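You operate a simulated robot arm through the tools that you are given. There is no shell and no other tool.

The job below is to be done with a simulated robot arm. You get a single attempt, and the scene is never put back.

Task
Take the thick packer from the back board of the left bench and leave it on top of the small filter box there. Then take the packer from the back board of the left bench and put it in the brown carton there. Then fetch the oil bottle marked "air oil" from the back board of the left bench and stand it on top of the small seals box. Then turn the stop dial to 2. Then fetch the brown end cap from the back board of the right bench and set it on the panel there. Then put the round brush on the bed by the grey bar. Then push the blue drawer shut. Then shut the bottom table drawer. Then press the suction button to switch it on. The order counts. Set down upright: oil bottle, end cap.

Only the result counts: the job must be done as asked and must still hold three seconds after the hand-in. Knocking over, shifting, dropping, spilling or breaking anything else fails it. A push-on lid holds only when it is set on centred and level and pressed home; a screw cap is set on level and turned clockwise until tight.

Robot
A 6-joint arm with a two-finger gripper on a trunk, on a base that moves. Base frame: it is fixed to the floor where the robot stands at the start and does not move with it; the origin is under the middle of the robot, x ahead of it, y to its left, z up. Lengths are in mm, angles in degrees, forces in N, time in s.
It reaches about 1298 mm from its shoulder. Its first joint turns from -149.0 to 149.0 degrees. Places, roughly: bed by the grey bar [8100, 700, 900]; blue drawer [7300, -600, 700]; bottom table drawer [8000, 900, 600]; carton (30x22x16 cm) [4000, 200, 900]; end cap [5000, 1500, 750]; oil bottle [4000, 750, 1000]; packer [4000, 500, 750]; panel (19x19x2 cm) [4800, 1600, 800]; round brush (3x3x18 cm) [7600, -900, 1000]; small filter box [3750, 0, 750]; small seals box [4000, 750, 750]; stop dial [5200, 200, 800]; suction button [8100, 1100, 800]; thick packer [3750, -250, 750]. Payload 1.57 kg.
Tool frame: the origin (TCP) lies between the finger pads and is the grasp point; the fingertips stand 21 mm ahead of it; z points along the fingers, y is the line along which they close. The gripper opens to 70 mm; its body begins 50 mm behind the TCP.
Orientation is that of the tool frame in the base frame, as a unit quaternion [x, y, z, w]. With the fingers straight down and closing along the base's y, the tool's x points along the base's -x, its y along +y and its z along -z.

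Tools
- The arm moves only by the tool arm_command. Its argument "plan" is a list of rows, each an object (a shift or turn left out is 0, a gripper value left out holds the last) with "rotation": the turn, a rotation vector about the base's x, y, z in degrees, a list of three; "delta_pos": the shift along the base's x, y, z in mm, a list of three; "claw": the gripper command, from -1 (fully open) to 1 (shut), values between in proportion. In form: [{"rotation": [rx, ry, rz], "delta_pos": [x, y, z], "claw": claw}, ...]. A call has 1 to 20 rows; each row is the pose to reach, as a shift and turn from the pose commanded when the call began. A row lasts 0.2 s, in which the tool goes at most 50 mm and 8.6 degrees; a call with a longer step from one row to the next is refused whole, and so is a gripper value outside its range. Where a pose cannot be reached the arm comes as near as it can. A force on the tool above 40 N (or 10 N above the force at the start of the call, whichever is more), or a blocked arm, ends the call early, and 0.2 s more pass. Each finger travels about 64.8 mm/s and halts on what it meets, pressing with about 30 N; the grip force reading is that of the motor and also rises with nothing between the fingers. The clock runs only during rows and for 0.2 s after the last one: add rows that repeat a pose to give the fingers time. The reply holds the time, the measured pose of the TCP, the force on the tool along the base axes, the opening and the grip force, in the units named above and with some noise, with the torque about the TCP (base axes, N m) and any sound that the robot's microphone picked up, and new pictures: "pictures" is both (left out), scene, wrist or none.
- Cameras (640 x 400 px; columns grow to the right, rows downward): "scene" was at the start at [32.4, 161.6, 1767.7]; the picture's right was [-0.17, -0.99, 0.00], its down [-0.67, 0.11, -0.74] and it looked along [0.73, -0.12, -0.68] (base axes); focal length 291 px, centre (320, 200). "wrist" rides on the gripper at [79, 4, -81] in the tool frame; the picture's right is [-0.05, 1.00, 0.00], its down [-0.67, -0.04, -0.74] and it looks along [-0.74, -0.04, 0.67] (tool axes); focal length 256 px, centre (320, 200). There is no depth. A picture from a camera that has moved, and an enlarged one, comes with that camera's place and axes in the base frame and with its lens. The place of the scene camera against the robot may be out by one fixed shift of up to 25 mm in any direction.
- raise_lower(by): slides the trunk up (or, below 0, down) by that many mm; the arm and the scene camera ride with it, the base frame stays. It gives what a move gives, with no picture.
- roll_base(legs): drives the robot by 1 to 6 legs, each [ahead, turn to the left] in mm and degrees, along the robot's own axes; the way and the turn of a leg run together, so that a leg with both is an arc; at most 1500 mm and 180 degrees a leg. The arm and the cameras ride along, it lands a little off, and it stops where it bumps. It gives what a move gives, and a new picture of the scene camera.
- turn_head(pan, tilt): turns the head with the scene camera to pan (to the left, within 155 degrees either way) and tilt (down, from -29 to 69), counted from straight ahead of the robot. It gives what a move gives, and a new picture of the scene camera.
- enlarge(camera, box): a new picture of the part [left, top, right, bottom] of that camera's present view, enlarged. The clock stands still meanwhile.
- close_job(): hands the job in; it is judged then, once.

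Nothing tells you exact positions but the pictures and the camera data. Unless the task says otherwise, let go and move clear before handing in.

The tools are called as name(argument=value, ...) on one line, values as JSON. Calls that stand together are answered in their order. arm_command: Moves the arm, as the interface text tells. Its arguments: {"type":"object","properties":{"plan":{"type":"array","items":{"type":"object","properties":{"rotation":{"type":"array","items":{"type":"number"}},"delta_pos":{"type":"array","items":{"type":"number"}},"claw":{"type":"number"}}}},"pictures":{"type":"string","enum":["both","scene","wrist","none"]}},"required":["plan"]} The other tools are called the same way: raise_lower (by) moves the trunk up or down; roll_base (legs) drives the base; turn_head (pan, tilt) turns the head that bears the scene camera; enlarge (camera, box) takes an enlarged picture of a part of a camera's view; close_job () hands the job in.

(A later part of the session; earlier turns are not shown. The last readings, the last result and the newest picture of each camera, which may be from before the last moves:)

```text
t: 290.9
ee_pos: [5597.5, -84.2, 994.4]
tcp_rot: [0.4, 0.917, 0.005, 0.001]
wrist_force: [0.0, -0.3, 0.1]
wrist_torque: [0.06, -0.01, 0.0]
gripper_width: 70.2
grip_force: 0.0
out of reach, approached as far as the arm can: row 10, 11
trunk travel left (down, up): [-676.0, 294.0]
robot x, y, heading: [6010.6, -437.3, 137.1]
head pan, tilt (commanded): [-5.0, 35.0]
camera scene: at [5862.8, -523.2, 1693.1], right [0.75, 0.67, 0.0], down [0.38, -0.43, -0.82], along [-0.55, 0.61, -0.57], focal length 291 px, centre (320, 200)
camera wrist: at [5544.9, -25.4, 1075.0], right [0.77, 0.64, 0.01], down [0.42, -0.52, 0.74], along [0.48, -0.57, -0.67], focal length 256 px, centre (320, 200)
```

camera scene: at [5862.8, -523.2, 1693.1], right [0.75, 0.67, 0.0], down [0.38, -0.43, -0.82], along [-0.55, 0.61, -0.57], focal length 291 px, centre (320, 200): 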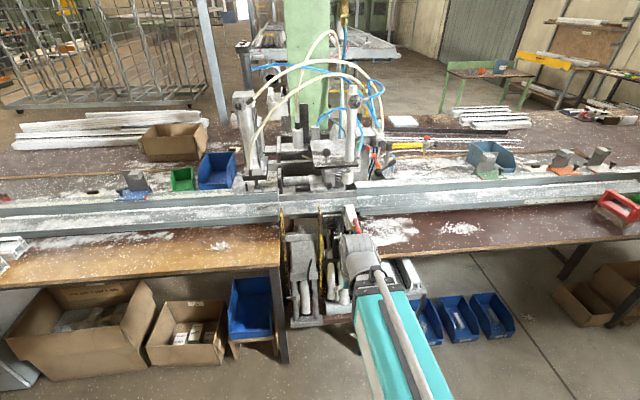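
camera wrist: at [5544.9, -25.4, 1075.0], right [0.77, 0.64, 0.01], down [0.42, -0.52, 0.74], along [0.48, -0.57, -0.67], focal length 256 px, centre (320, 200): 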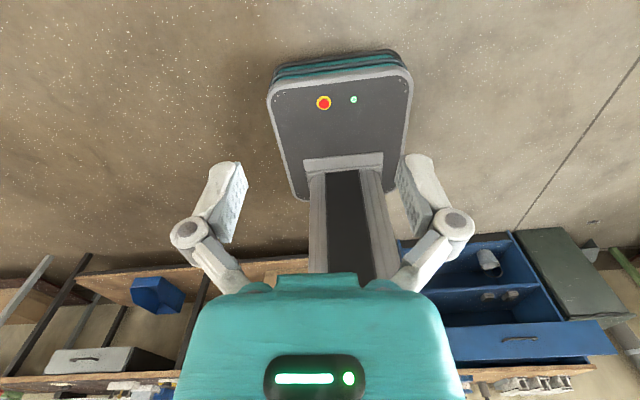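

The roll limit is near ±177°, and the wrist camera even shows my own base. I'll go back to the default roll and pitch the tool 45°, so the wrist camera looks straight ahead at the dial area and I can understand the clearances.

arm_command(plan=[{"rotation": [0, 0, -8.5], "delta_pos": [3, 4, 0]}, {"rotation": [0, 0, -17], "delta_pos": [7, 8, 0]}, {"rotation": [0, 0, -25.5], "delta_pos": [10, 12, 0]}, {"rotation": [0, 0, -34], "delta_pos": [14, 16, 0]}, {"rotation": [0, 0, -42.5], "delta_pos": [18, 20, 0]}, {"rotation": [0, 0, -51], "delta_pos": [22, 24, 0]}, {"rotation": [0, 0, -59.5], "delta_pos": [26, 28, 0]}, {"rotation": [0, 0, -68], "delta_pos": [30, 32, 0]}, {"rotation": [0, 0, -76.5], "delta_pos": [33, 36, 0]}, {"rotation": [0, 0, -85], "delta_pos": [36, 40, 0]}, {"rotation": [0, 0, -93], "delta_pos": [36, 40, 0]}], pictures="none")

arm_command(plan=[{"rotation": [0, 0, -8.5]}, {"rotation": [0, 0, -17]}, {"rotation": [0, 0, -25.5]}, {"rotation": [0, 0, -34]}, {"rotation": [0, 0, -42.5]}, {"rotation": [0, 0, -51]}, {"rotation": [0, 0, -59.5]}, {"rotation": [0, 0, -68]}, {"rotation": [0, 0, -76.5]}, {"rotation": [0, 0, -85]}], pictures="wrist")

```text
t: 293.3
ee_pos: [5635.5, -45.2, 994.4]
tcp_rot: [0.941, 0.34, 0.004, 0.003]
wrist_force: [0.5, -0.7, 0.6]
wrist_torque: [0.02, -0.01, 0.0]
gripper_width: 70.1
grip_force: 0.1
trunk travel left (down, up): [-676.0, 294.0]
robot x, y, heading: [6010.0, -436.2, 136.9]
head pan, tilt (commanded): [-5.0, 35.0]
```

```text
t: 295.5
ee_pos: [5635.1, -44.7, 994.4]
tcp_rot: [0.923, -0.385, -0.001, 0.006]
wrist_force: [-0.6, -0.4, 0.1]
wrist_torque: [-0.02, 0.03, -0.01]
gripper_width: 70.2
grip_force: 0.0
trunk travel left (down, up): [-676.0, 294.0]
robot x, y, heading: [6010.7, -434.3, 136.7]
head pan, tilt (commanded): [-5.0, 35.0]
camera wrist: at [5686.4, -104.4, 1075.0], right [-0.75, -0.66, 0.01], down [-0.44, 0.51, 0.74], along [-0.5, 0.55, -0.67], focal length 256 px, centre (320, 200)
```

wrist: 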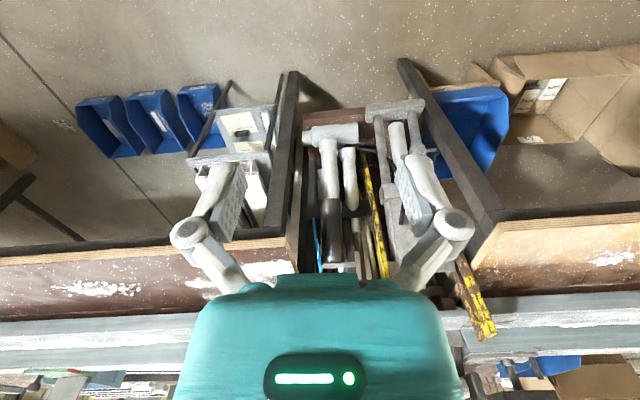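

Now I'll pitch the tool 45° forward while keeping the wrist centre fixed.

arm_command(plan=[{"rotation": [5.2, 5.4, 0.46], "delta_pos": [-19.8, 18.1, 1.8]}, {"rotation": [10.4, 10.8, 0.92], "delta_pos": [-39.2, 35.8, 7]}, {"rotation": [15.6, 16.2, 1.38], "delta_pos": [-57.9, 52.9, 15.6]}, {"rotation": [20.8, 21.6, 1.83], "delta_pos": [-75.6, 69.1, 27.5]}, {"rotation": [26, 27, 2.29], "delta_pos": [-92.1, 84.1, 42.4]}, {"rotation": [31.2, 32.4, 2.75], "delta_pos": [-107, 97.7, 60]}, {"rotation": [31.2, 32.4, 2.75], "delta_pos": [-107, 97.7, 60]}], pictures="both")

```text
t: 297.1
ee_pos: [5526.3, 53.7, 1048.9]
tcp_rot: [0.862, -0.332, -0.358, -0.135]
wrist_force: [0.3, -0.3, -0.3]
wrist_torque: [-0.02, -0.01, -0.01]
gripper_width: 70.1
grip_force: 0.0
out of reach, approached as far as the arm can: row 4, 5, 6, 7
trunk travel left (down, up): [-676.0, 294.0]
robot x, y, heading: [6009.4, -433.2, 136.8]
head pan, tilt (commanded): [-5.0, 35.0]
camera scene: at [5863.3, -522.6, 1693.2], right [0.75, 0.67, 0.0], down [0.38, -0.43, -0.82], along [-0.55, 0.61, -0.57], focal length 291 px, centre (320, 200)
camera wrist: at [5606.9, -26.1, 1049.4], right [-0.69, -0.72, 0.04], down [0.07, -0.01, 1.0], along [-0.72, 0.7, 0.05], focal length 256 px, centre (320, 200)
```

scene: 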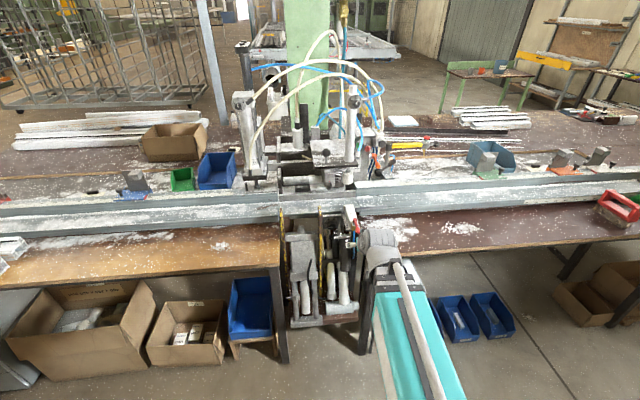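
wrist: 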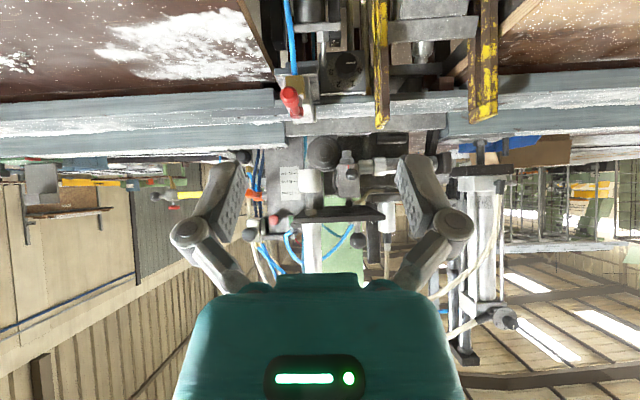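

The wrist camera now looks straight at the dial area, with the image upside-down. I'll lower the trunk so the camera is level with the dial.

raise_lower(by=-190)

arm_command(plan=[{"delta_pos": [0, 0, 0]}], pictures="wrist")

enlarge(camera="wrist", box=[250, 60, 490, 210])

```text
t: 299.2
ee_pos: [5527.1, 52.9, 858.3]
tcp_rot: [0.863, -0.332, -0.357, -0.135]
wrist_force: [0.0, -0.7, 0.1]
wrist_torque: [0.0, -0.01, -0.01]
gripper_width: 69.9
grip_force: 0.0
trunk travel left (down, up): [-486.0, 484.0]
robot x, y, heading: [6010.5, -431.3, 136.9]
head pan, tilt (commanded): [-5.0, 35.0]
```

```text
t: 299.6
ee_pos: [5526.5, 54.0, 858.0]
tcp_rot: [0.863, -0.332, -0.357, -0.135]
wrist_force: [1.4, -0.4, 0.5]
wrist_torque: [-0.01, 0.02, 0.0]
gripper_width: 70.0
grip_force: 0.1
trunk travel left (down, up): [-486.0, 484.0]
robot x, y, heading: [6010.6, -431.3, 136.7]
head pan, tilt (commanded): [-5.0, 35.0]
camera wrist: at [5607.1, -26.3, 859.4], right [-0.7, -0.72, 0.04], down [0.07, -0.01, 1.0], along [-0.72, 0.7, 0.05], focal length 256 px, centre (320, 200)
```

wrist: 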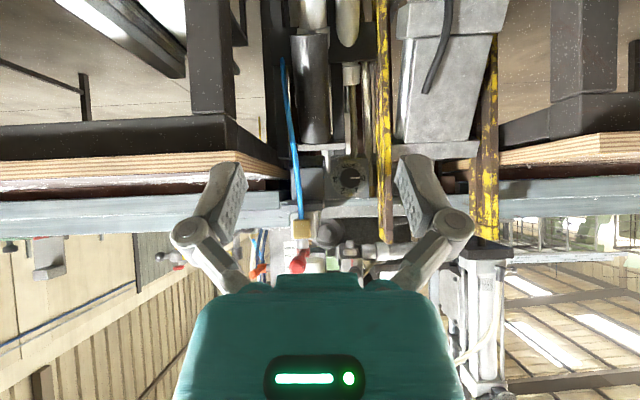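

```text
2.67 times, centred on (370, 135) of wrist
camera zoom: at [5607.1, -26.3, 859.4], right [-0.7, -0.72, 0.04], down [0.07, -0.01, 1.0], along [-0.72, 0.7, 0.05], focal length 683 px, centre (187, 373)
```

zoom: 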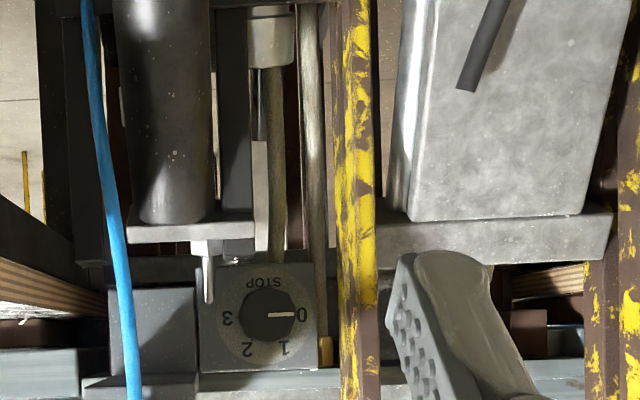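

The label "STOP" is confirmed on this dial, with the pointer at 0. The knob axis is near (5256, 241, 846), with a guard plate about 42 mm to its left and a bolt about 37 mm to its right. I'll move closer to refine its position.

arm_command(plan=[{"delta_pos": [-32, 29.2, 0]}, {"delta_pos": [-64, 58.4, 0]}, {"delta_pos": [-96, 87.6, 0]}, {"delta_pos": [-96, 87.6, 0]}], pictures="both")

enlarge(camera="wrist", box=[270, 110, 430, 210])

```text
t: 300.6
ee_pos: [5431.1, 142.7, 858.4]
tcp_rot: [0.863, -0.332, -0.356, -0.135]
wrist_force: [-1.1, -0.7, 0.1]
wrist_torque: [0.0, 0.01, -0.01]
gripper_width: 70.0
grip_force: 0.1
trunk travel left (down, up): [-486.0, 484.0]
robot x, y, heading: [6011.2, -434.3, 136.8]
head pan, tilt (commanded): [-5.0, 35.0]
camera scene: at [5863.1, -522.4, 1503.2], right [0.75, 0.67, 0.0], down [0.38, -0.43, -0.82], along [-0.55, 0.61, -0.57], focal length 291 px, centre (320, 200)
camera wrist: at [5512.0, 63.5, 859.2], right [-0.7, -0.72, 0.04], down [0.07, 0.0, 1.0], along [-0.72, 0.7, 0.05], focal length 256 px, centre (320, 200)
```

scene: 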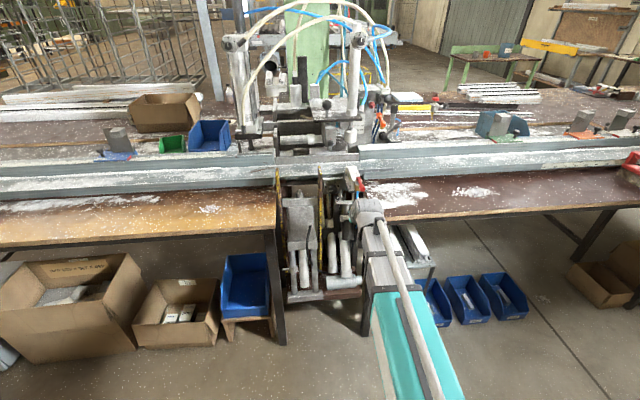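
wrist: 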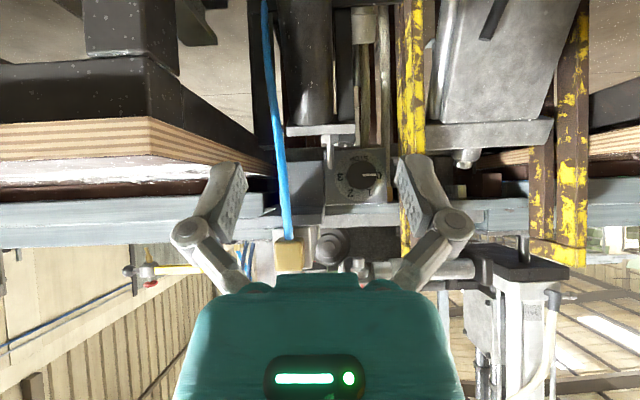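

```text
4.00 times, centred on (350, 160) of wrist
camera zoom: at [5512.0, 63.5, 859.2], right [-0.7, -0.72, 0.04], down [0.07, 0.0, 1.0], along [-0.72, 0.7, 0.05], focal length 1024 px, centre (200, 360)
```

zoom: 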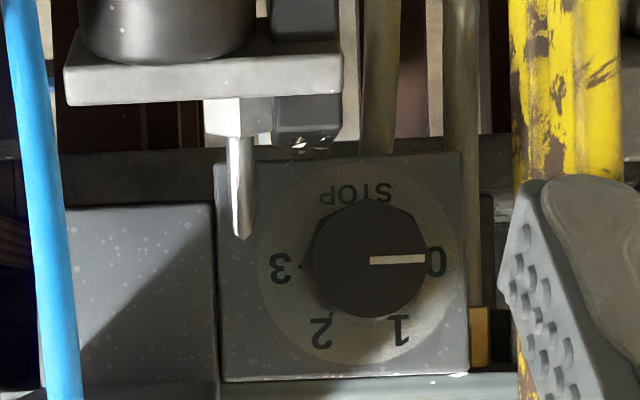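

The knob axis is at about (5265, 234, 846). Clearances suggest gripping with the fingers near-vertical and the camera on the left, and turning about 30° per grip. I'll back off slightly and pitch the tool fully horizontal.

arm_command(plan=[{"rotation": [5.05, 5.54, 0], "delta_pos": [-5.7, -4.7, 18.3]}, {"rotation": [10.1, 11.07, 0], "delta_pos": [-9.6, -11.1, 38.5]}, {"rotation": [15.15, 16.6, 0], "delta_pos": [-11.3, -19.4, 60.3]}, {"rotation": [20.2, 22.1, 0], "delta_pos": [-11, -29.6, 83.4]}, {"rotation": [25.3, 27.7, 0], "delta_pos": [-8.4, -42, 107.2]}, {"rotation": [30.3, 33.2, 0], "delta_pos": [-3.5, -56.4, 131.5]}, {"rotation": [30.3, 33.2, 0], "delta_pos": [-3.5, -56.4, 131.5]}], pictures="wrist")

```text
t: 302.2
ee_pos: [5425.4, 87.4, 986.8]
tcp_rot: [0.666, -0.257, -0.653, -0.253]
wrist_force: [0.1, -0.5, 0.0]
wrist_torque: [-0.01, 0.01, 0.02]
gripper_width: 69.9
grip_force: 0.0
out of reach, approached as far as the arm can: row 6, 7
trunk travel left (down, up): [-486.0, 484.0]
robot x, y, heading: [6010.0, -435.8, 136.9]
head pan, tilt (commanded): [-5.0, 35.0]
camera wrist: at [5482.7, 27.7, 908.2], right [-0.67, -0.74, 0.05], down [0.56, -0.47, 0.68], along [-0.48, 0.49, 0.73], focal length 256 px, centre (320, 200)
```

wrist: 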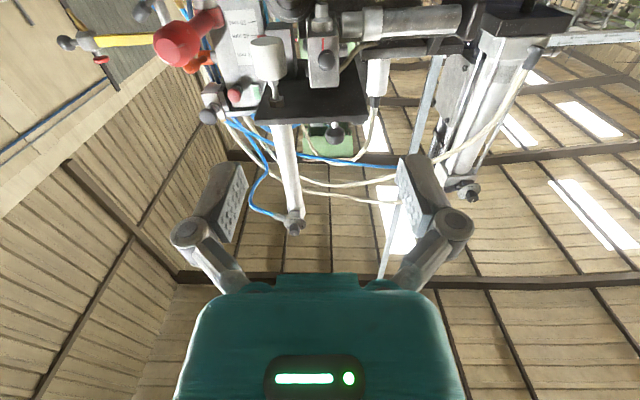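

Now I'll roll the tool about +98° so the wrist camera sits on the left and the fingers are near-vertical, and partly close the gripper.

arm_command(plan=[{"rotation": [-6.03, 5.51, 0], "claw": -0.7}, {"rotation": [-12.05, 11.02, 0], "claw": -0.5}, {"rotation": [-18.08, 16.53, 0], "claw": -0.35}, {"rotation": [-24.1, 22.03, 0]}, {"rotation": [-30.13, 27.54, 0]}, {"rotation": [-36.15, 33.05, 0]}, {"rotation": [-42.18, 38.56, 0]}, {"rotation": [-48.2, 44.07, 0]}, {"rotation": [-54.23, 49.58, 0]}, {"rotation": [-60.25, 55.08, 0]}, {"rotation": [-66.28, 60.59, 0]}, {"rotation": [-72.3, 66.1, 0]}, {"rotation": [-72.3, 66.1, 0]}], pictures="both")

```text
t: 305.0
ee_pos: [5428.8, 90.6, 990.7]
tcp_rot: [-0.242, 0.665, 0.624, -0.33]
wrist_force: [-0.7, -0.2, 0.0]
wrist_torque: [0.0, 0.01, 0.0]
gripper_width: 47.6
grip_force: 0.0
out of reach, approached as far as the arm can: row 1, 2, 3, 4, 5, 6, 7, 8, 9, 10, 12, 13
trunk travel left (down, up): [-486.0, 484.0]
robot x, y, heading: [6010.6, -432.2, 136.6]
head pan, tilt (commanded): [-5.0, 35.0]
camera scene: at [5863.3, -522.6, 1503.2], right [0.75, 0.67, 0.0], down [0.38, -0.43, -0.82], along [-0.55, 0.61, -0.57], focal length 291 px, centre (320, 200)
camera wrist: at [5435.3, -23.1, 1004.7], right [0.13, 0.14, 0.98], down [0.99, -0.01, -0.13], along [0.0, 0.99, -0.14], focal length 256 px, centre (320, 200)
```

scene: 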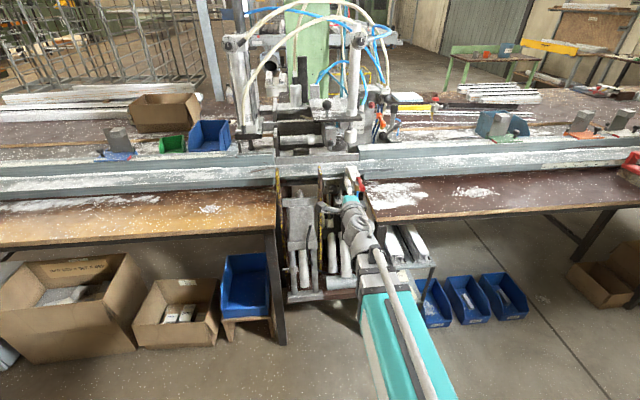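
wrist: 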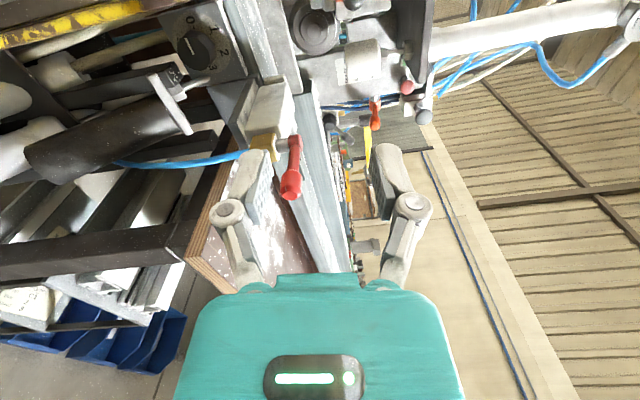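

This is a great view: the knob is at upper left, and the SIDE clamp with its red handle is beside it. I'll lower the trunk so the tool axis is at the dial's height.

raise_lower(by=-144)

arm_command(plan=[{"delta_pos": [-2.8, -3.1, 0]}, {"delta_pos": [-2.8, -3.1, 0]}], pictures="both")

enlarge(camera="wrist", box=[250, 0, 410, 100])

enlarge(camera="scene", box=[290, 180, 418, 260])

```text
t: 306.7
ee_pos: [5429.3, 89.6, 845.8]
tcp_rot: [-0.243, 0.665, 0.625, -0.33]
wrist_force: [0.2, -0.3, -0.3]
wrist_torque: [0.01, -0.03, -0.01]
gripper_width: 47.2
grip_force: 0.1
trunk travel left (down, up): [-342.0, 628.0]
robot x, y, heading: [6012.3, -435.0, 136.6]
head pan, tilt (commanded): [-5.0, 35.0]
```

```text
t: 307.3
ee_pos: [5424.8, 87.0, 846.2]
tcp_rot: [-0.243, 0.666, 0.624, -0.33]
wrist_force: [-0.3, -0.2, 0.2]
wrist_torque: [-0.01, 0.0, 0.0]
gripper_width: 47.2
grip_force: 0.0
trunk travel left (down, up): [-342.0, 628.0]
robot x, y, heading: [6007.0, -438.0, 136.9]
head pan, tilt (commanded): [-5.0, 35.0]
camera scene: at [5863.4, -522.6, 1359.2], right [0.75, 0.67, 0.0], down [0.38, -0.43, -0.82], along [-0.55, 0.61, -0.57], focal length 291 px, centre (320, 200)
camera wrist: at [5432.3, -26.5, 860.3], right [0.12, 0.14, 0.98], down [0.99, -0.01, -0.12], along [-0.01, 0.99, -0.14], focal length 256 px, centre (320, 200)
```

scene: 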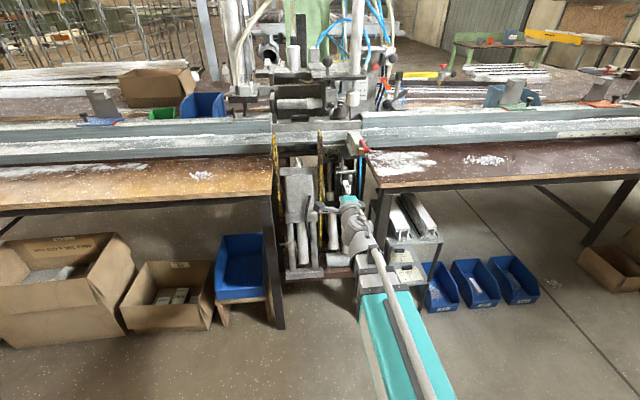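
wrist: 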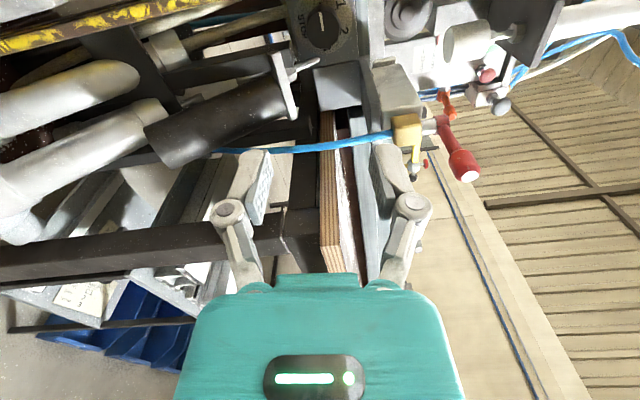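

```text
4.00 times, centred on (330, 50) of wrist
camera zoom: at [5432.3, -26.5, 860.3], right [0.12, 0.14, 0.98], down [0.99, -0.01, -0.12], along [-0.01, 0.99, -0.14], focal length 1024 px, centre (280, 800)
```

zoom: 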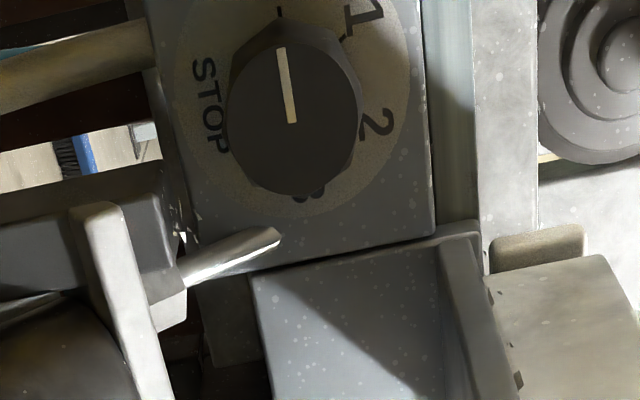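

```text
5.00 times, centred on (354, 220) of scene
camera zoom: at [5863.4, -522.6, 1359.2], right [0.75, 0.67, 0.0], down [0.38, -0.43, -0.82], along [-0.55, 0.61, -0.57], focal length 1455 px, centre (150, 100)
```

zoom: 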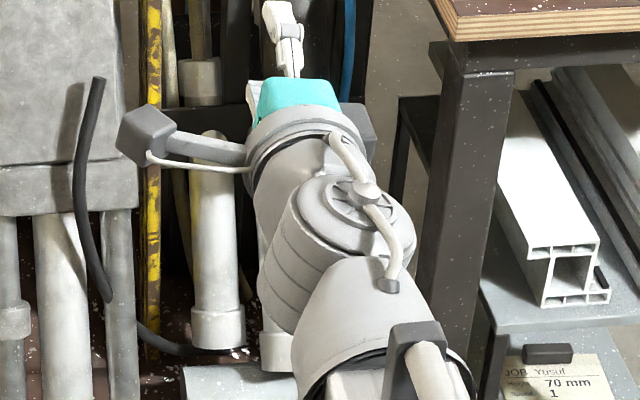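

The tool axis nearly coincides with the knob axis. I'll advance about 110 mm and check again.

arm_command(plan=[{"delta_pos": [-28, 24, 0]}, {"delta_pos": [-56, 48.5, 0]}, {"delta_pos": [-83, 72.3, 0]}, {"delta_pos": [-83, 72.3, 0]}], pictures="wrist")

enlarge(camera="wrist", box=[240, 40, 400, 140])

```text
t: 308.3
ee_pos: [5342.2, 159.4, 845.1]
tcp_rot: [-0.242, 0.665, 0.624, -0.33]
wrist_force: [0.1, 0.5, -0.1]
wrist_torque: [0.01, -0.01, 0.03]
gripper_width: 47.4
grip_force: 0.0
trunk travel left (down, up): [-342.0, 628.0]
robot x, y, heading: [6008.9, -431.9, 136.6]
head pan, tilt (commanded): [-5.0, 35.0]
camera wrist: at [5349.9, 46.7, 860.3], right [0.12, 0.14, 0.98], down [0.99, -0.01, -0.12], along [0.0, 0.99, -0.14], focal length 256 px, centre (320, 200)
```

wrist: 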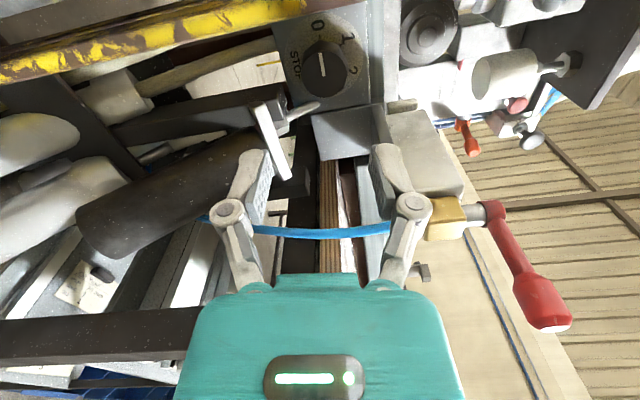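

```text
4.00 times, centred on (320, 90) of wrist
camera zoom: at [5349.9, 46.7, 860.3], right [0.12, 0.14, 0.98], down [0.99, -0.01, -0.12], along [0.0, 0.99, -0.14], focal length 1024 px, centre (320, 640)
```

zoom: 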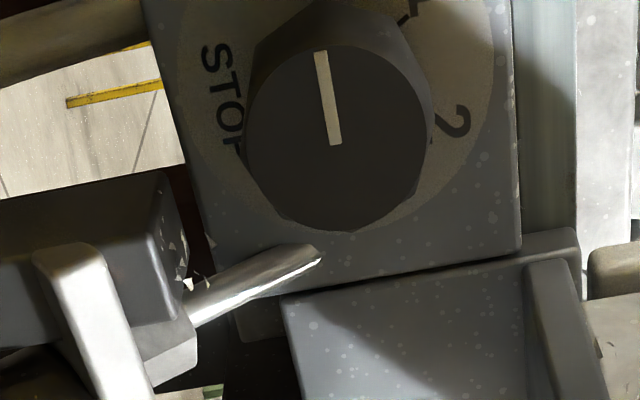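

raise_lower(by=3)

arm_command(plan=[{"delta_pos": [-20.5, 18.4, 0]}, {"delta_pos": [-41, 36.8, 0]}, {"delta_pos": [-41, 36.8, 0]}], pictures="wrist")

enlarge(camera="wrist", box=[220, 40, 420, 165])

```text
t: 308.8
ee_pos: [5343.3, 159.8, 848.0]
tcp_rot: [-0.243, 0.666, 0.623, -0.33]
wrist_force: [-0.3, 0.1, 0.5]
wrist_torque: [0.04, -0.03, 0.02]
gripper_width: 47.4
grip_force: 0.0
trunk travel left (down, up): [-345.0, 625.0]
robot x, y, heading: [6009.5, -430.2, 137.1]
head pan, tilt (commanded): [-5.0, 35.0]
```

```text
t: 309.6
ee_pos: [5301.6, 194.8, 849.0]
tcp_rot: [-0.243, 0.666, 0.624, -0.33]
wrist_force: [0.4, 0.5, -0.6]
wrist_torque: [0.01, 0.01, 0.02]
gripper_width: 47.1
grip_force: 0.0
trunk travel left (down, up): [-345.0, 625.0]
robot x, y, heading: [6012.1, -432.4, 137.1]
head pan, tilt (commanded): [-5.0, 35.0]
camera wrist: at [5308.4, 82.7, 863.2], right [0.12, 0.14, 0.98], down [0.99, -0.01, -0.12], along [-0.01, 0.99, -0.14], focal length 256 px, centre (320, 200)
```

wrist: 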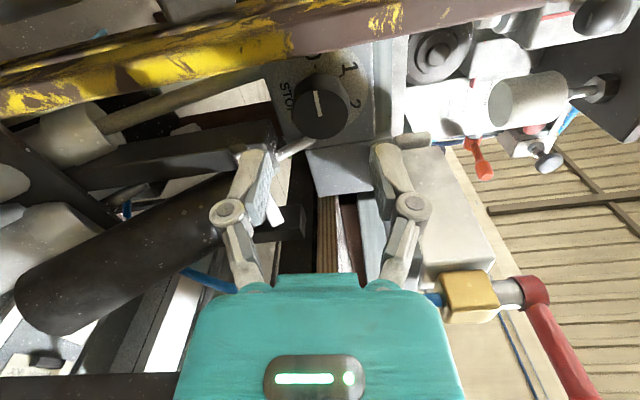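

```text
3.20 times, centred on (320, 102) of wrist
camera zoom: at [5308.4, 82.7, 863.2], right [0.12, 0.14, 0.98], down [0.99, -0.01, -0.12], along [-0.01, 0.99, -0.14], focal length 819 px, centre (320, 512)
```

zoom: 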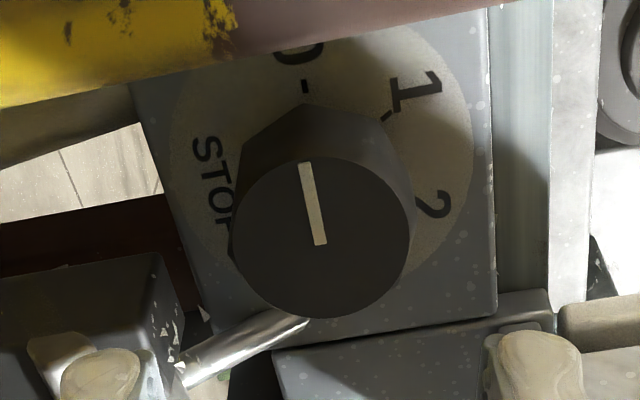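

Centred within about 1–2 mm, with the knob face about 62 mm ahead of the TCP. I'll advance 40 mm and check finger clearances.

arm_command(plan=[{"delta_pos": [-14.5, 13.9, 0]}, {"delta_pos": [-29, 27.7, 0]}, {"delta_pos": [-29, 27.7, 0]}], pictures="wrist")

enlarge(camera="wrist", box=[220, 90, 420, 215])

```text
t: 310.4
ee_pos: [5272.7, 223.6, 849.2]
tcp_rot: [-0.242, 0.665, 0.624, -0.33]
wrist_force: [0.9, 1.7, -0.5]
wrist_torque: [0.0, 0.02, -0.02]
gripper_width: 47.4
grip_force: 0.0
trunk travel left (down, up): [-345.0, 625.0]
robot x, y, heading: [6009.6, -429.6, 136.6]
head pan, tilt (commanded): [-5.0, 35.0]
camera wrist: at [5279.5, 111.2, 863.2], right [0.12, 0.14, 0.98], down [0.99, -0.01, -0.12], along [-0.01, 0.99, -0.14], focal length 256 px, centre (320, 200)
```

wrist: 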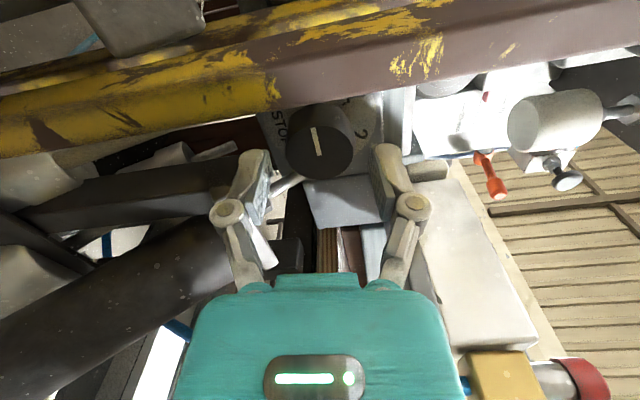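

```text
3.20 times, centred on (320, 152) of wrist
camera zoom: at [5279.5, 111.2, 863.2], right [0.12, 0.14, 0.98], down [0.99, -0.01, -0.12], along [-0.01, 0.99, -0.14], focal length 819 px, centre (320, 352)
```

zoom: 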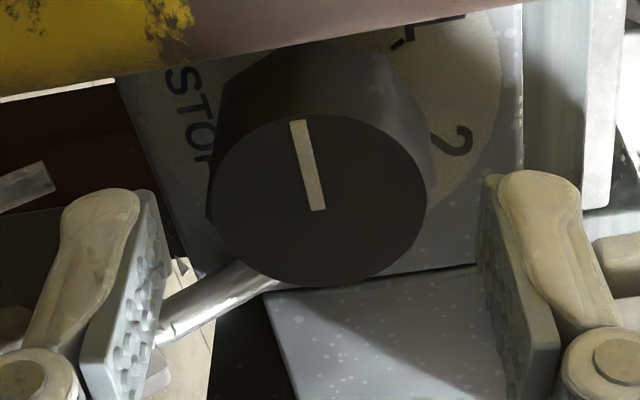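

arm_command(plan=[{"delta_pos": [-5.5, 5.0, 0]}, {"delta_pos": [-11, 10, 0]}, {"delta_pos": [-11, 10, 0]}], pictures="wrist")

enlarge(camera="wrist", box=[220, 100, 420, 225])

```text
t: 311.2
ee_pos: [5262.6, 233.2, 849.2]
tcp_rot: [-0.243, 0.665, 0.625, -0.329]
wrist_force: [-0.6, -0.6, 0.6]
wrist_torque: [-0.01, 0.0, -0.01]
gripper_width: 47.4
grip_force: 0.0
trunk travel left (down, up): [-345.0, 625.0]
robot x, y, heading: [6010.6, -433.9, 136.8]
head pan, tilt (commanded): [-5.0, 35.0]
camera wrist: at [5269.0, 120.7, 863.2], right [0.12, 0.14, 0.98], down [0.99, -0.01, -0.12], along [-0.01, 0.99, -0.14], focal length 256 px, centre (320, 200)
```

wrist: 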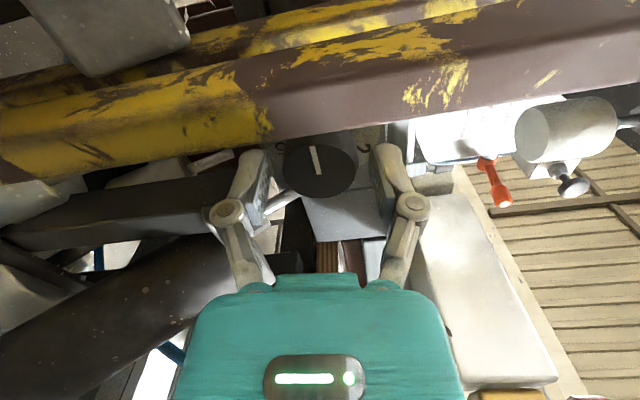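

```text
3.20 times, centred on (320, 162) of wrist
camera zoom: at [5269.0, 120.7, 863.2], right [0.12, 0.14, 0.98], down [0.99, -0.01, -0.12], along [-0.01, 0.99, -0.14], focal length 819 px, centre (320, 320)
```

zoom: 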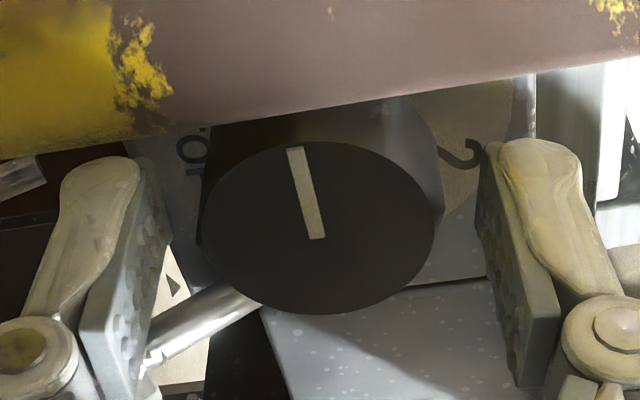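

The fingers straddle the knob. Closing on it.

arm_command(plan=[{"claw": 0.0}, {"claw": 0.3}, {"claw": 1}, {"claw": 1}, {"claw": 1}], pictures="wrist")

```text
t: 312.4
ee_pos: [5262.4, 234.2, 849.0]
tcp_rot: [-0.243, 0.666, 0.624, -0.329]
wrist_force: [3.1, -3.7, -6.6]
wrist_torque: [-0.14, -0.08, -0.12]
gripper_width: 37.3
grip_force: 32.2
trunk travel left (down, up): [-345.0, 625.0]
robot x, y, heading: [6010.3, -434.9, 136.6]
head pan, tilt (commanded): [-5.0, 35.0]
camera wrist: at [5269.0, 120.7, 862.8], right [0.12, 0.14, 0.98], down [0.99, -0.01, -0.12], along [0.0, 0.99, -0.14], focal length 256 px, centre (320, 200)
```

wrist: 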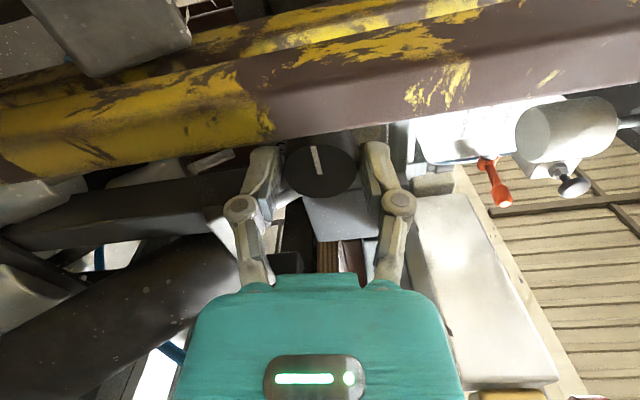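

Gripped. I'll rotate 30° clockwise in small steps.

arm_command(plan=[{"rotation": [-4.45, 4.02, 0]}, {"rotation": [-8.9, 8.04, 0]}, {"rotation": [-13.36, 12.06, 0]}, {"rotation": [-17.8, 16.1, 0]}, {"rotation": [-22.3, 20.1, 0]}, {"rotation": [-22.3, 20.1, 0]}], pictures="wrist")

enlarge(camera="wrist", box=[220, 100, 420, 225])

```text
t: 313.8
ee_pos: [5262.1, 233.9, 850.9]
tcp_rot: [-0.063, 0.706, 0.515, -0.482]
wrist_force: [2.7, -0.6, 4.7]
wrist_torque: [0.07, 0.05, 0.01]
gripper_width: 37.7
grip_force: 32.2
trunk travel left (down, up): [-345.0, 625.0]
robot x, y, heading: [6015.5, -430.2, 136.7]
head pan, tilt (commanded): [-5.0, 35.0]
camera wrist: at [5281.7, 134.6, 900.9], right [0.44, 0.49, 0.75], down [0.89, -0.12, -0.43], along [-0.12, 0.86, -0.49], focal length 256 px, centre (320, 200)
```

wrist: 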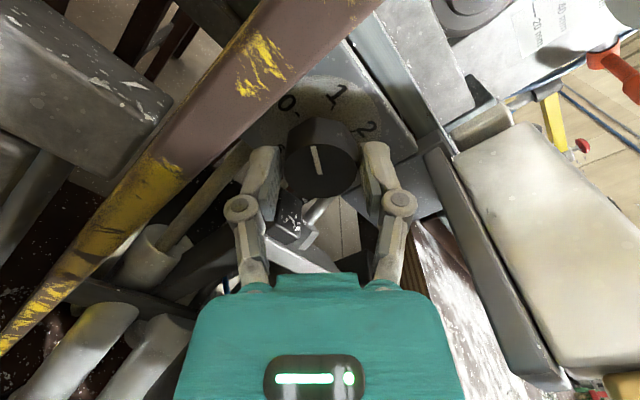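

```text
3.20 times, centred on (320, 162) of wrist
camera zoom: at [5281.7, 134.6, 900.9], right [0.44, 0.49, 0.75], down [0.89, -0.12, -0.43], along [-0.12, 0.86, -0.49], focal length 819 px, centre (320, 320)
```

zoom: 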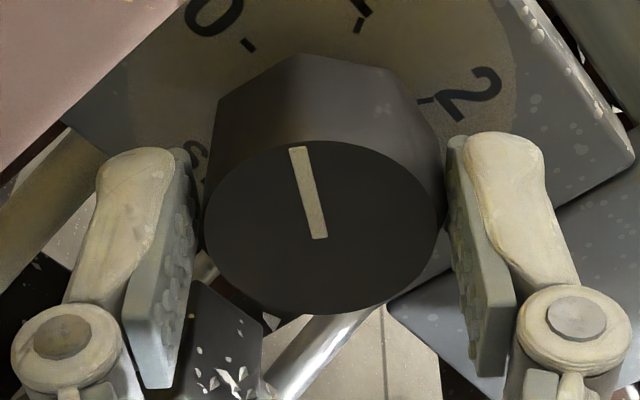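

The knob turns with the gripper: the pointer is now halfway between 0 and 1. There's room to continue another 30° in this grip.

arm_command(plan=[{"rotation": [-4.45, 4.02, 0]}, {"rotation": [-8.9, 8.04, 0]}, {"rotation": [-13.36, 12.06, 0]}, {"rotation": [-17.8, 16.1, 0]}, {"rotation": [-22.3, 20.1, 0]}, {"rotation": [-22.3, 20.1, 0]}], pictures="wrist")

enlarge(camera="wrist", box=[220, 70, 420, 195])

```text
t: 315.2
ee_pos: [5261.9, 233.8, 850.0]
tcp_rot: [0.121, 0.697, 0.373, -0.6]
wrist_force: [5.1, 4.7, 6.2]
wrist_torque: [0.63, 0.7, 0.07]
gripper_width: 37.4
grip_force: 32.1
trunk travel left (down, up): [-345.0, 625.0]
robot x, y, heading: [6006.8, -432.7, 136.9]
head pan, tilt (commanded): [-5.0, 35.0]
camera wrist: at [5305.3, 160.8, 924.4], right [0.63, 0.71, 0.33], down [0.7, -0.33, -0.63], along [-0.34, 0.62, -0.71], focal length 256 px, centre (320, 200)
```

wrist: 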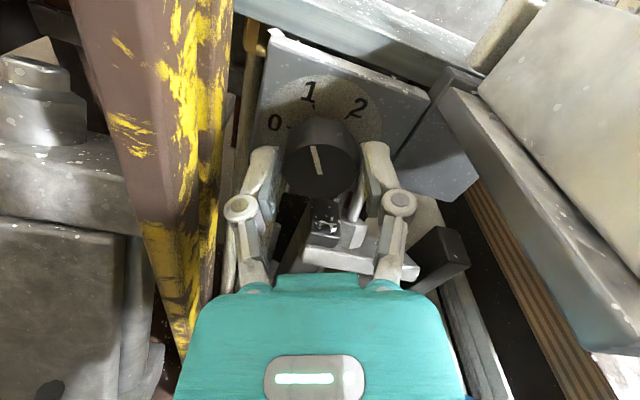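

```text
3.20 times, centred on (320, 132) of wrist
camera zoom: at [5305.3, 160.8, 924.4], right [0.63, 0.71, 0.33], down [0.7, -0.33, -0.63], along [-0.34, 0.62, -0.71], focal length 819 px, centre (320, 416)
```

zoom: 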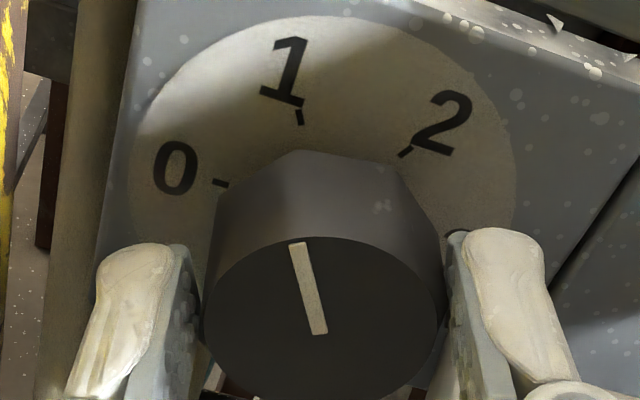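

The pointer now points exactly at 1. I'll release, back off, roll back 60°, and regrip for the second 60°.

arm_command(plan=[{"claw": -0.1}, {"claw": -0.3}, {"claw": -0.3}], pictures="none")

arm_command(plan=[{"delta_pos": [11, -10, 0]}, {"delta_pos": [22, -20, 0]}, {"delta_pos": [28, -25.4, 0]}, {"delta_pos": [28, -25.4, 0]}], pictures="wrist")

enlarge(camera="wrist", box=[220, 40, 420, 165])

```text
t: 316.0
ee_pos: [5262.4, 234.0, 847.8]
tcp_rot: [0.12, 0.698, 0.373, -0.6]
wrist_force: [0.1, 0.7, 1.0]
wrist_torque: [0.05, -0.03, -0.01]
gripper_width: 45.4
grip_force: 0.0
trunk travel left (down, up): [-345.0, 625.0]
robot x, y, heading: [6008.9, -432.0, 136.5]
head pan, tilt (commanded): [-5.0, 35.0]
```

```text
t: 317.0
ee_pos: [5291.2, 209.3, 848.8]
tcp_rot: [0.121, 0.698, 0.373, -0.6]
wrist_force: [-0.5, -0.2, 0.1]
wrist_torque: [0.02, -0.01, 0.03]
gripper_width: 45.6
grip_force: 0.1
trunk travel left (down, up): [-345.0, 625.0]
robot x, y, heading: [6010.0, -430.7, 136.8]
head pan, tilt (commanded): [-5.0, 35.0]
camera wrist: at [5332.6, 135.0, 923.4], right [0.63, 0.71, 0.33], down [0.7, -0.33, -0.63], along [-0.33, 0.62, -0.71], focal length 256 px, centre (320, 200)
```

wrist: 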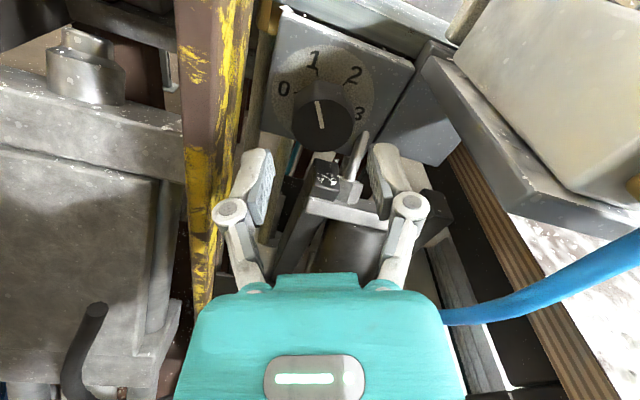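

```text
3.20 times, centred on (320, 102) of wrist
camera zoom: at [5332.6, 135.0, 923.4], right [0.63, 0.71, 0.33], down [0.7, -0.33, -0.63], along [-0.33, 0.62, -0.71], focal length 819 px, centre (320, 512)
```

zoom: 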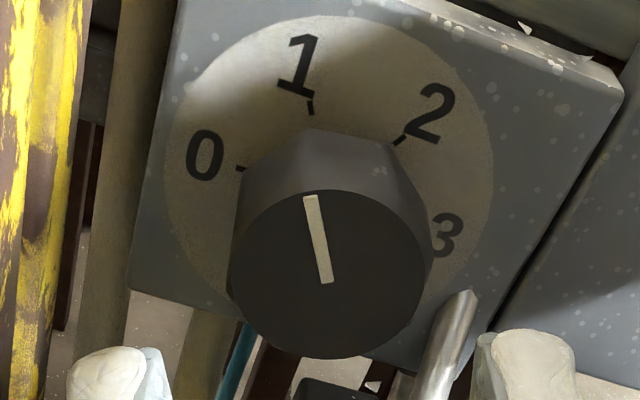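

The pointer holds at 1. I'll roll back 60° for the second grip.

arm_command(plan=[{"rotation": [5.57, -5.03, 0]}, {"rotation": [11.13, -10.05, 0]}, {"rotation": [16.7, -15.08, 0]}, {"rotation": [22.26, -20.1, 0]}, {"rotation": [27.83, -25.13, 0]}, {"rotation": [33.4, -30.15, 0]}, {"rotation": [38.96, -35.18, 0]}, {"rotation": [44.5, -40.2, 0]}, {"rotation": [44.5, -40.2, 0]}], pictures="wrist")

enlarge(camera="wrist", box=[220, 60, 420, 185])

```text
t: 319.0
ee_pos: [5290.2, 208.9, 848.7]
tcp_rot: [-0.243, 0.666, 0.624, -0.329]
wrist_force: [-0.1, -0.4, -0.4]
wrist_torque: [-0.01, -0.02, 0.01]
gripper_width: 45.4
grip_force: 0.0
trunk travel left (down, up): [-345.0, 625.0]
robot x, y, heading: [6010.9, -433.1, 136.6]
head pan, tilt (commanded): [-5.0, 35.0]
camera wrist: at [5297.1, 95.5, 863.1], right [0.12, 0.14, 0.98], down [0.99, -0.01, -0.12], along [0.0, 0.99, -0.14], focal length 256 px, centre (320, 200)
```

wrist: 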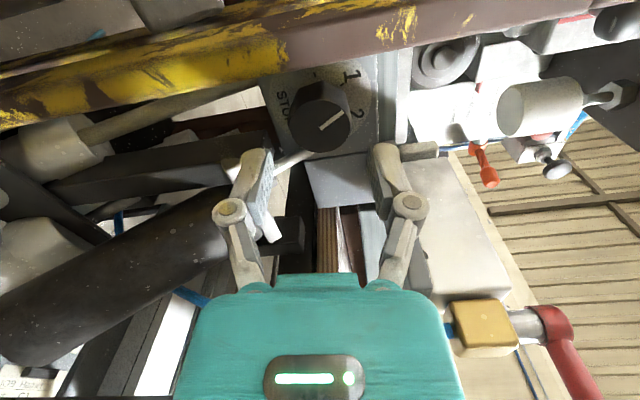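

```text
3.20 times, centred on (320, 122) of wrist
camera zoom: at [5297.1, 95.5, 863.1], right [0.12, 0.14, 0.98], down [0.99, -0.01, -0.12], along [0.0, 0.99, -0.14], focal length 819 px, centre (320, 448)
```

zoom: 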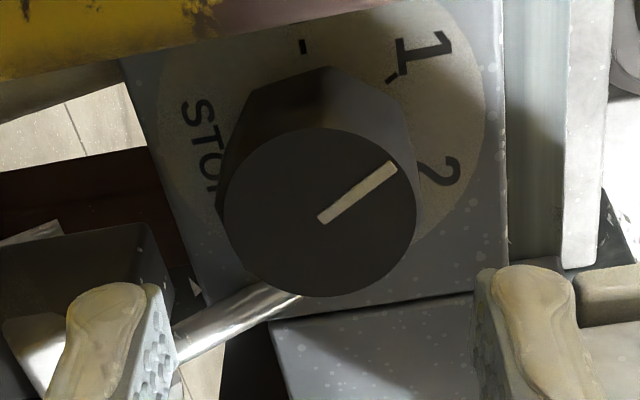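

arm_command(plan=[{"delta_pos": [-13, 11.8, 0]}, {"delta_pos": [-26.5, 24, 0]}, {"delta_pos": [-27.5, 24.6, 0]}, {"delta_pos": [-27.5, 24.6, 0]}], pictures="none")

arm_command(plan=[{"claw": 0.0}, {"claw": 0.3}, {"claw": 1}, {"claw": 1}, {"claw": 1}], pictures="wrist")

```text
t: 320.0
ee_pos: [5262.9, 234.0, 848.5]
tcp_rot: [-0.243, 0.666, 0.623, -0.331]
wrist_force: [-0.1, 0.3, -0.8]
wrist_torque: [-0.01, 0.02, 0.0]
gripper_width: 45.7
grip_force: 0.1
trunk travel left (down, up): [-345.0, 625.0]
robot x, y, heading: [6009.1, -433.7, 136.8]
head pan, tilt (commanded): [-5.0, 35.0]
```

```text
t: 321.2
ee_pos: [5263.8, 233.3, 848.9]
tcp_rot: [-0.243, 0.666, 0.623, -0.331]
wrist_force: [2.0, -2.7, -2.0]
wrist_torque: [-0.01, -0.05, -0.01]
gripper_width: 37.9
grip_force: 31.6
trunk travel left (down, up): [-345.0, 625.0]
robot x, y, heading: [6009.1, -436.5, 136.9]
head pan, tilt (commanded): [-5.0, 35.0]
camera wrist: at [5269.4, 120.1, 863.0], right [0.12, 0.14, 0.98], down [0.99, -0.01, -0.12], along [0.0, 0.99, -0.15], focal length 256 px, centre (320, 200)
```

wrist: 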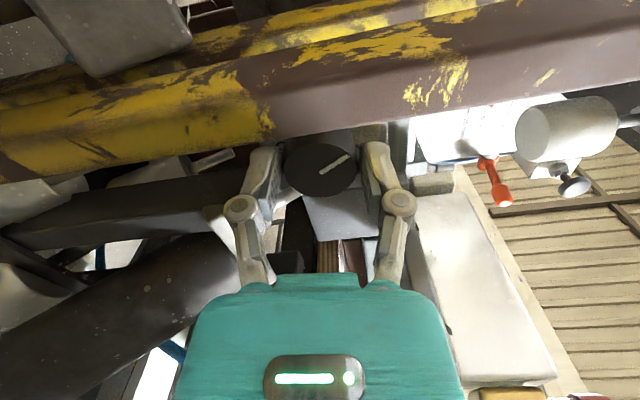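

Gripped again. Turning 60° clockwise.

arm_command(plan=[{"rotation": [-5.57, 5.03, 0]}, {"rotation": [-11.13, 10.05, 0]}, {"rotation": [-16.7, 15.08, 0]}, {"rotation": [-22.26, 20.1, 0]}, {"rotation": [-27.83, 25.13, 0]}, {"rotation": [-33.4, 30.15, 0]}, {"rotation": [-38.96, 35.18, 0]}, {"rotation": [-44.5, 40.2, 0]}, {"rotation": [-44.5, 40.2, 0]}], pictures="wrist")

enlarge(camera="wrist", box=[220, 70, 420, 195])

```text
t: 323.2
ee_pos: [5264.0, 234.5, 850.9]
tcp_rot: [0.121, 0.698, 0.374, -0.599]
wrist_force: [0.1, 17.9, 12.9]
wrist_torque: [0.6, 0.56, 0.18]
gripper_width: 37.4
grip_force: 31.7
trunk travel left (down, up): [-345.0, 625.0]
robot x, y, heading: [6011.2, -431.7, 136.6]
head pan, tilt (commanded): [-5.0, 35.0]
camera wrist: at [5306.1, 160.4, 924.0], right [0.63, 0.71, 0.32], down [0.7, -0.34, -0.63], along [-0.34, 0.62, -0.71], focal length 256 px, centre (320, 200)
```

wrist: 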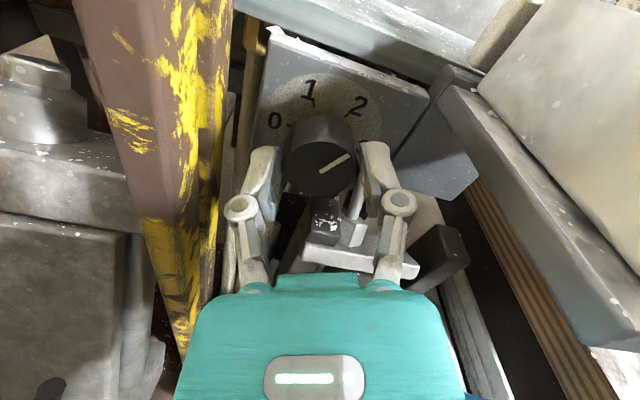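

```text
3.20 times, centred on (320, 132) of wrist
camera zoom: at [5306.1, 160.4, 924.0], right [0.63, 0.71, 0.32], down [0.7, -0.34, -0.63], along [-0.34, 0.62, -0.71], focal length 819 px, centre (320, 416)
```

zoom: 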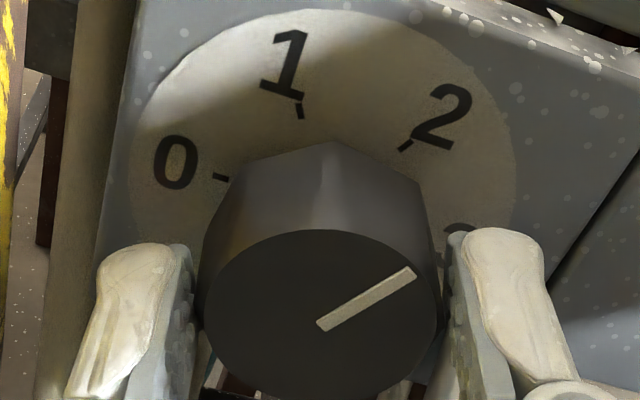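

The pointer should now be at 2. I'll release and back off to verify.

arm_command(plan=[{"claw": -0.1}, {"claw": -0.3}, {"claw": -0.3}], pictures="none")

arm_command(plan=[{"delta_pos": [11, -10, 0]}, {"delta_pos": [22, -20, 0]}, {"delta_pos": [33, -30, 0]}, {"delta_pos": [33, -30, 0]}], pictures="wrist")

enlarge(camera="wrist", box=[220, 40, 420, 165])

```text
t: 324.0
ee_pos: [5262.7, 233.5, 849.2]
tcp_rot: [0.12, 0.698, 0.373, -0.599]
wrist_force: [0.7, -0.5, 0.3]
wrist_torque: [0.0, 0.01, 0.0]
gripper_width: 45.5
grip_force: 0.1
trunk travel left (down, up): [-345.0, 625.0]
robot x, y, heading: [6009.3, -429.4, 136.7]
head pan, tilt (commanded): [-5.0, 35.0]
```

```text
t: 325.0
ee_pos: [5296.4, 203.7, 848.9]
tcp_rot: [0.12, 0.698, 0.373, -0.599]
wrist_force: [-0.4, -0.8, 0.4]
wrist_torque: [-0.02, -0.02, -0.02]
gripper_width: 45.4
grip_force: 0.1
trunk travel left (down, up): [-345.0, 625.0]
robot x, y, heading: [6011.3, -432.7, 136.8]
head pan, tilt (commanded): [-5.0, 35.0]
camera wrist: at [5338.5, 130.4, 923.3], right [0.63, 0.71, 0.33], down [0.7, -0.33, -0.63], along [-0.33, 0.62, -0.71], focal length 256 px, centre (320, 200)
```

wrist: 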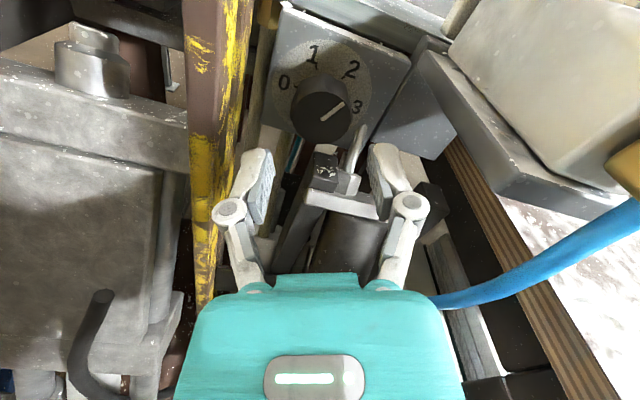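

```text
3.20 times, centred on (320, 102) of wrist
camera zoom: at [5338.5, 130.4, 923.3], right [0.63, 0.71, 0.33], down [0.7, -0.33, -0.63], along [-0.33, 0.62, -0.71], focal length 819 px, centre (320, 512)
```

zoom: 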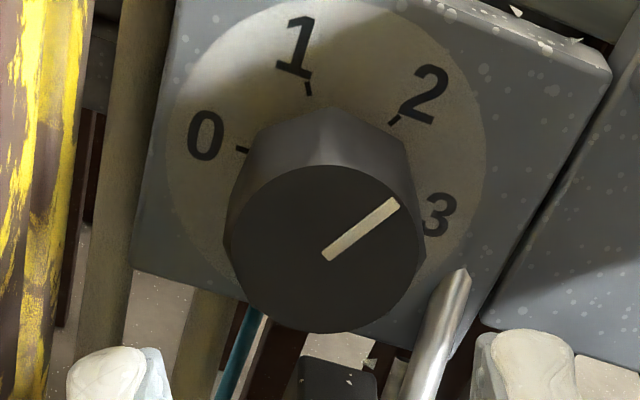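

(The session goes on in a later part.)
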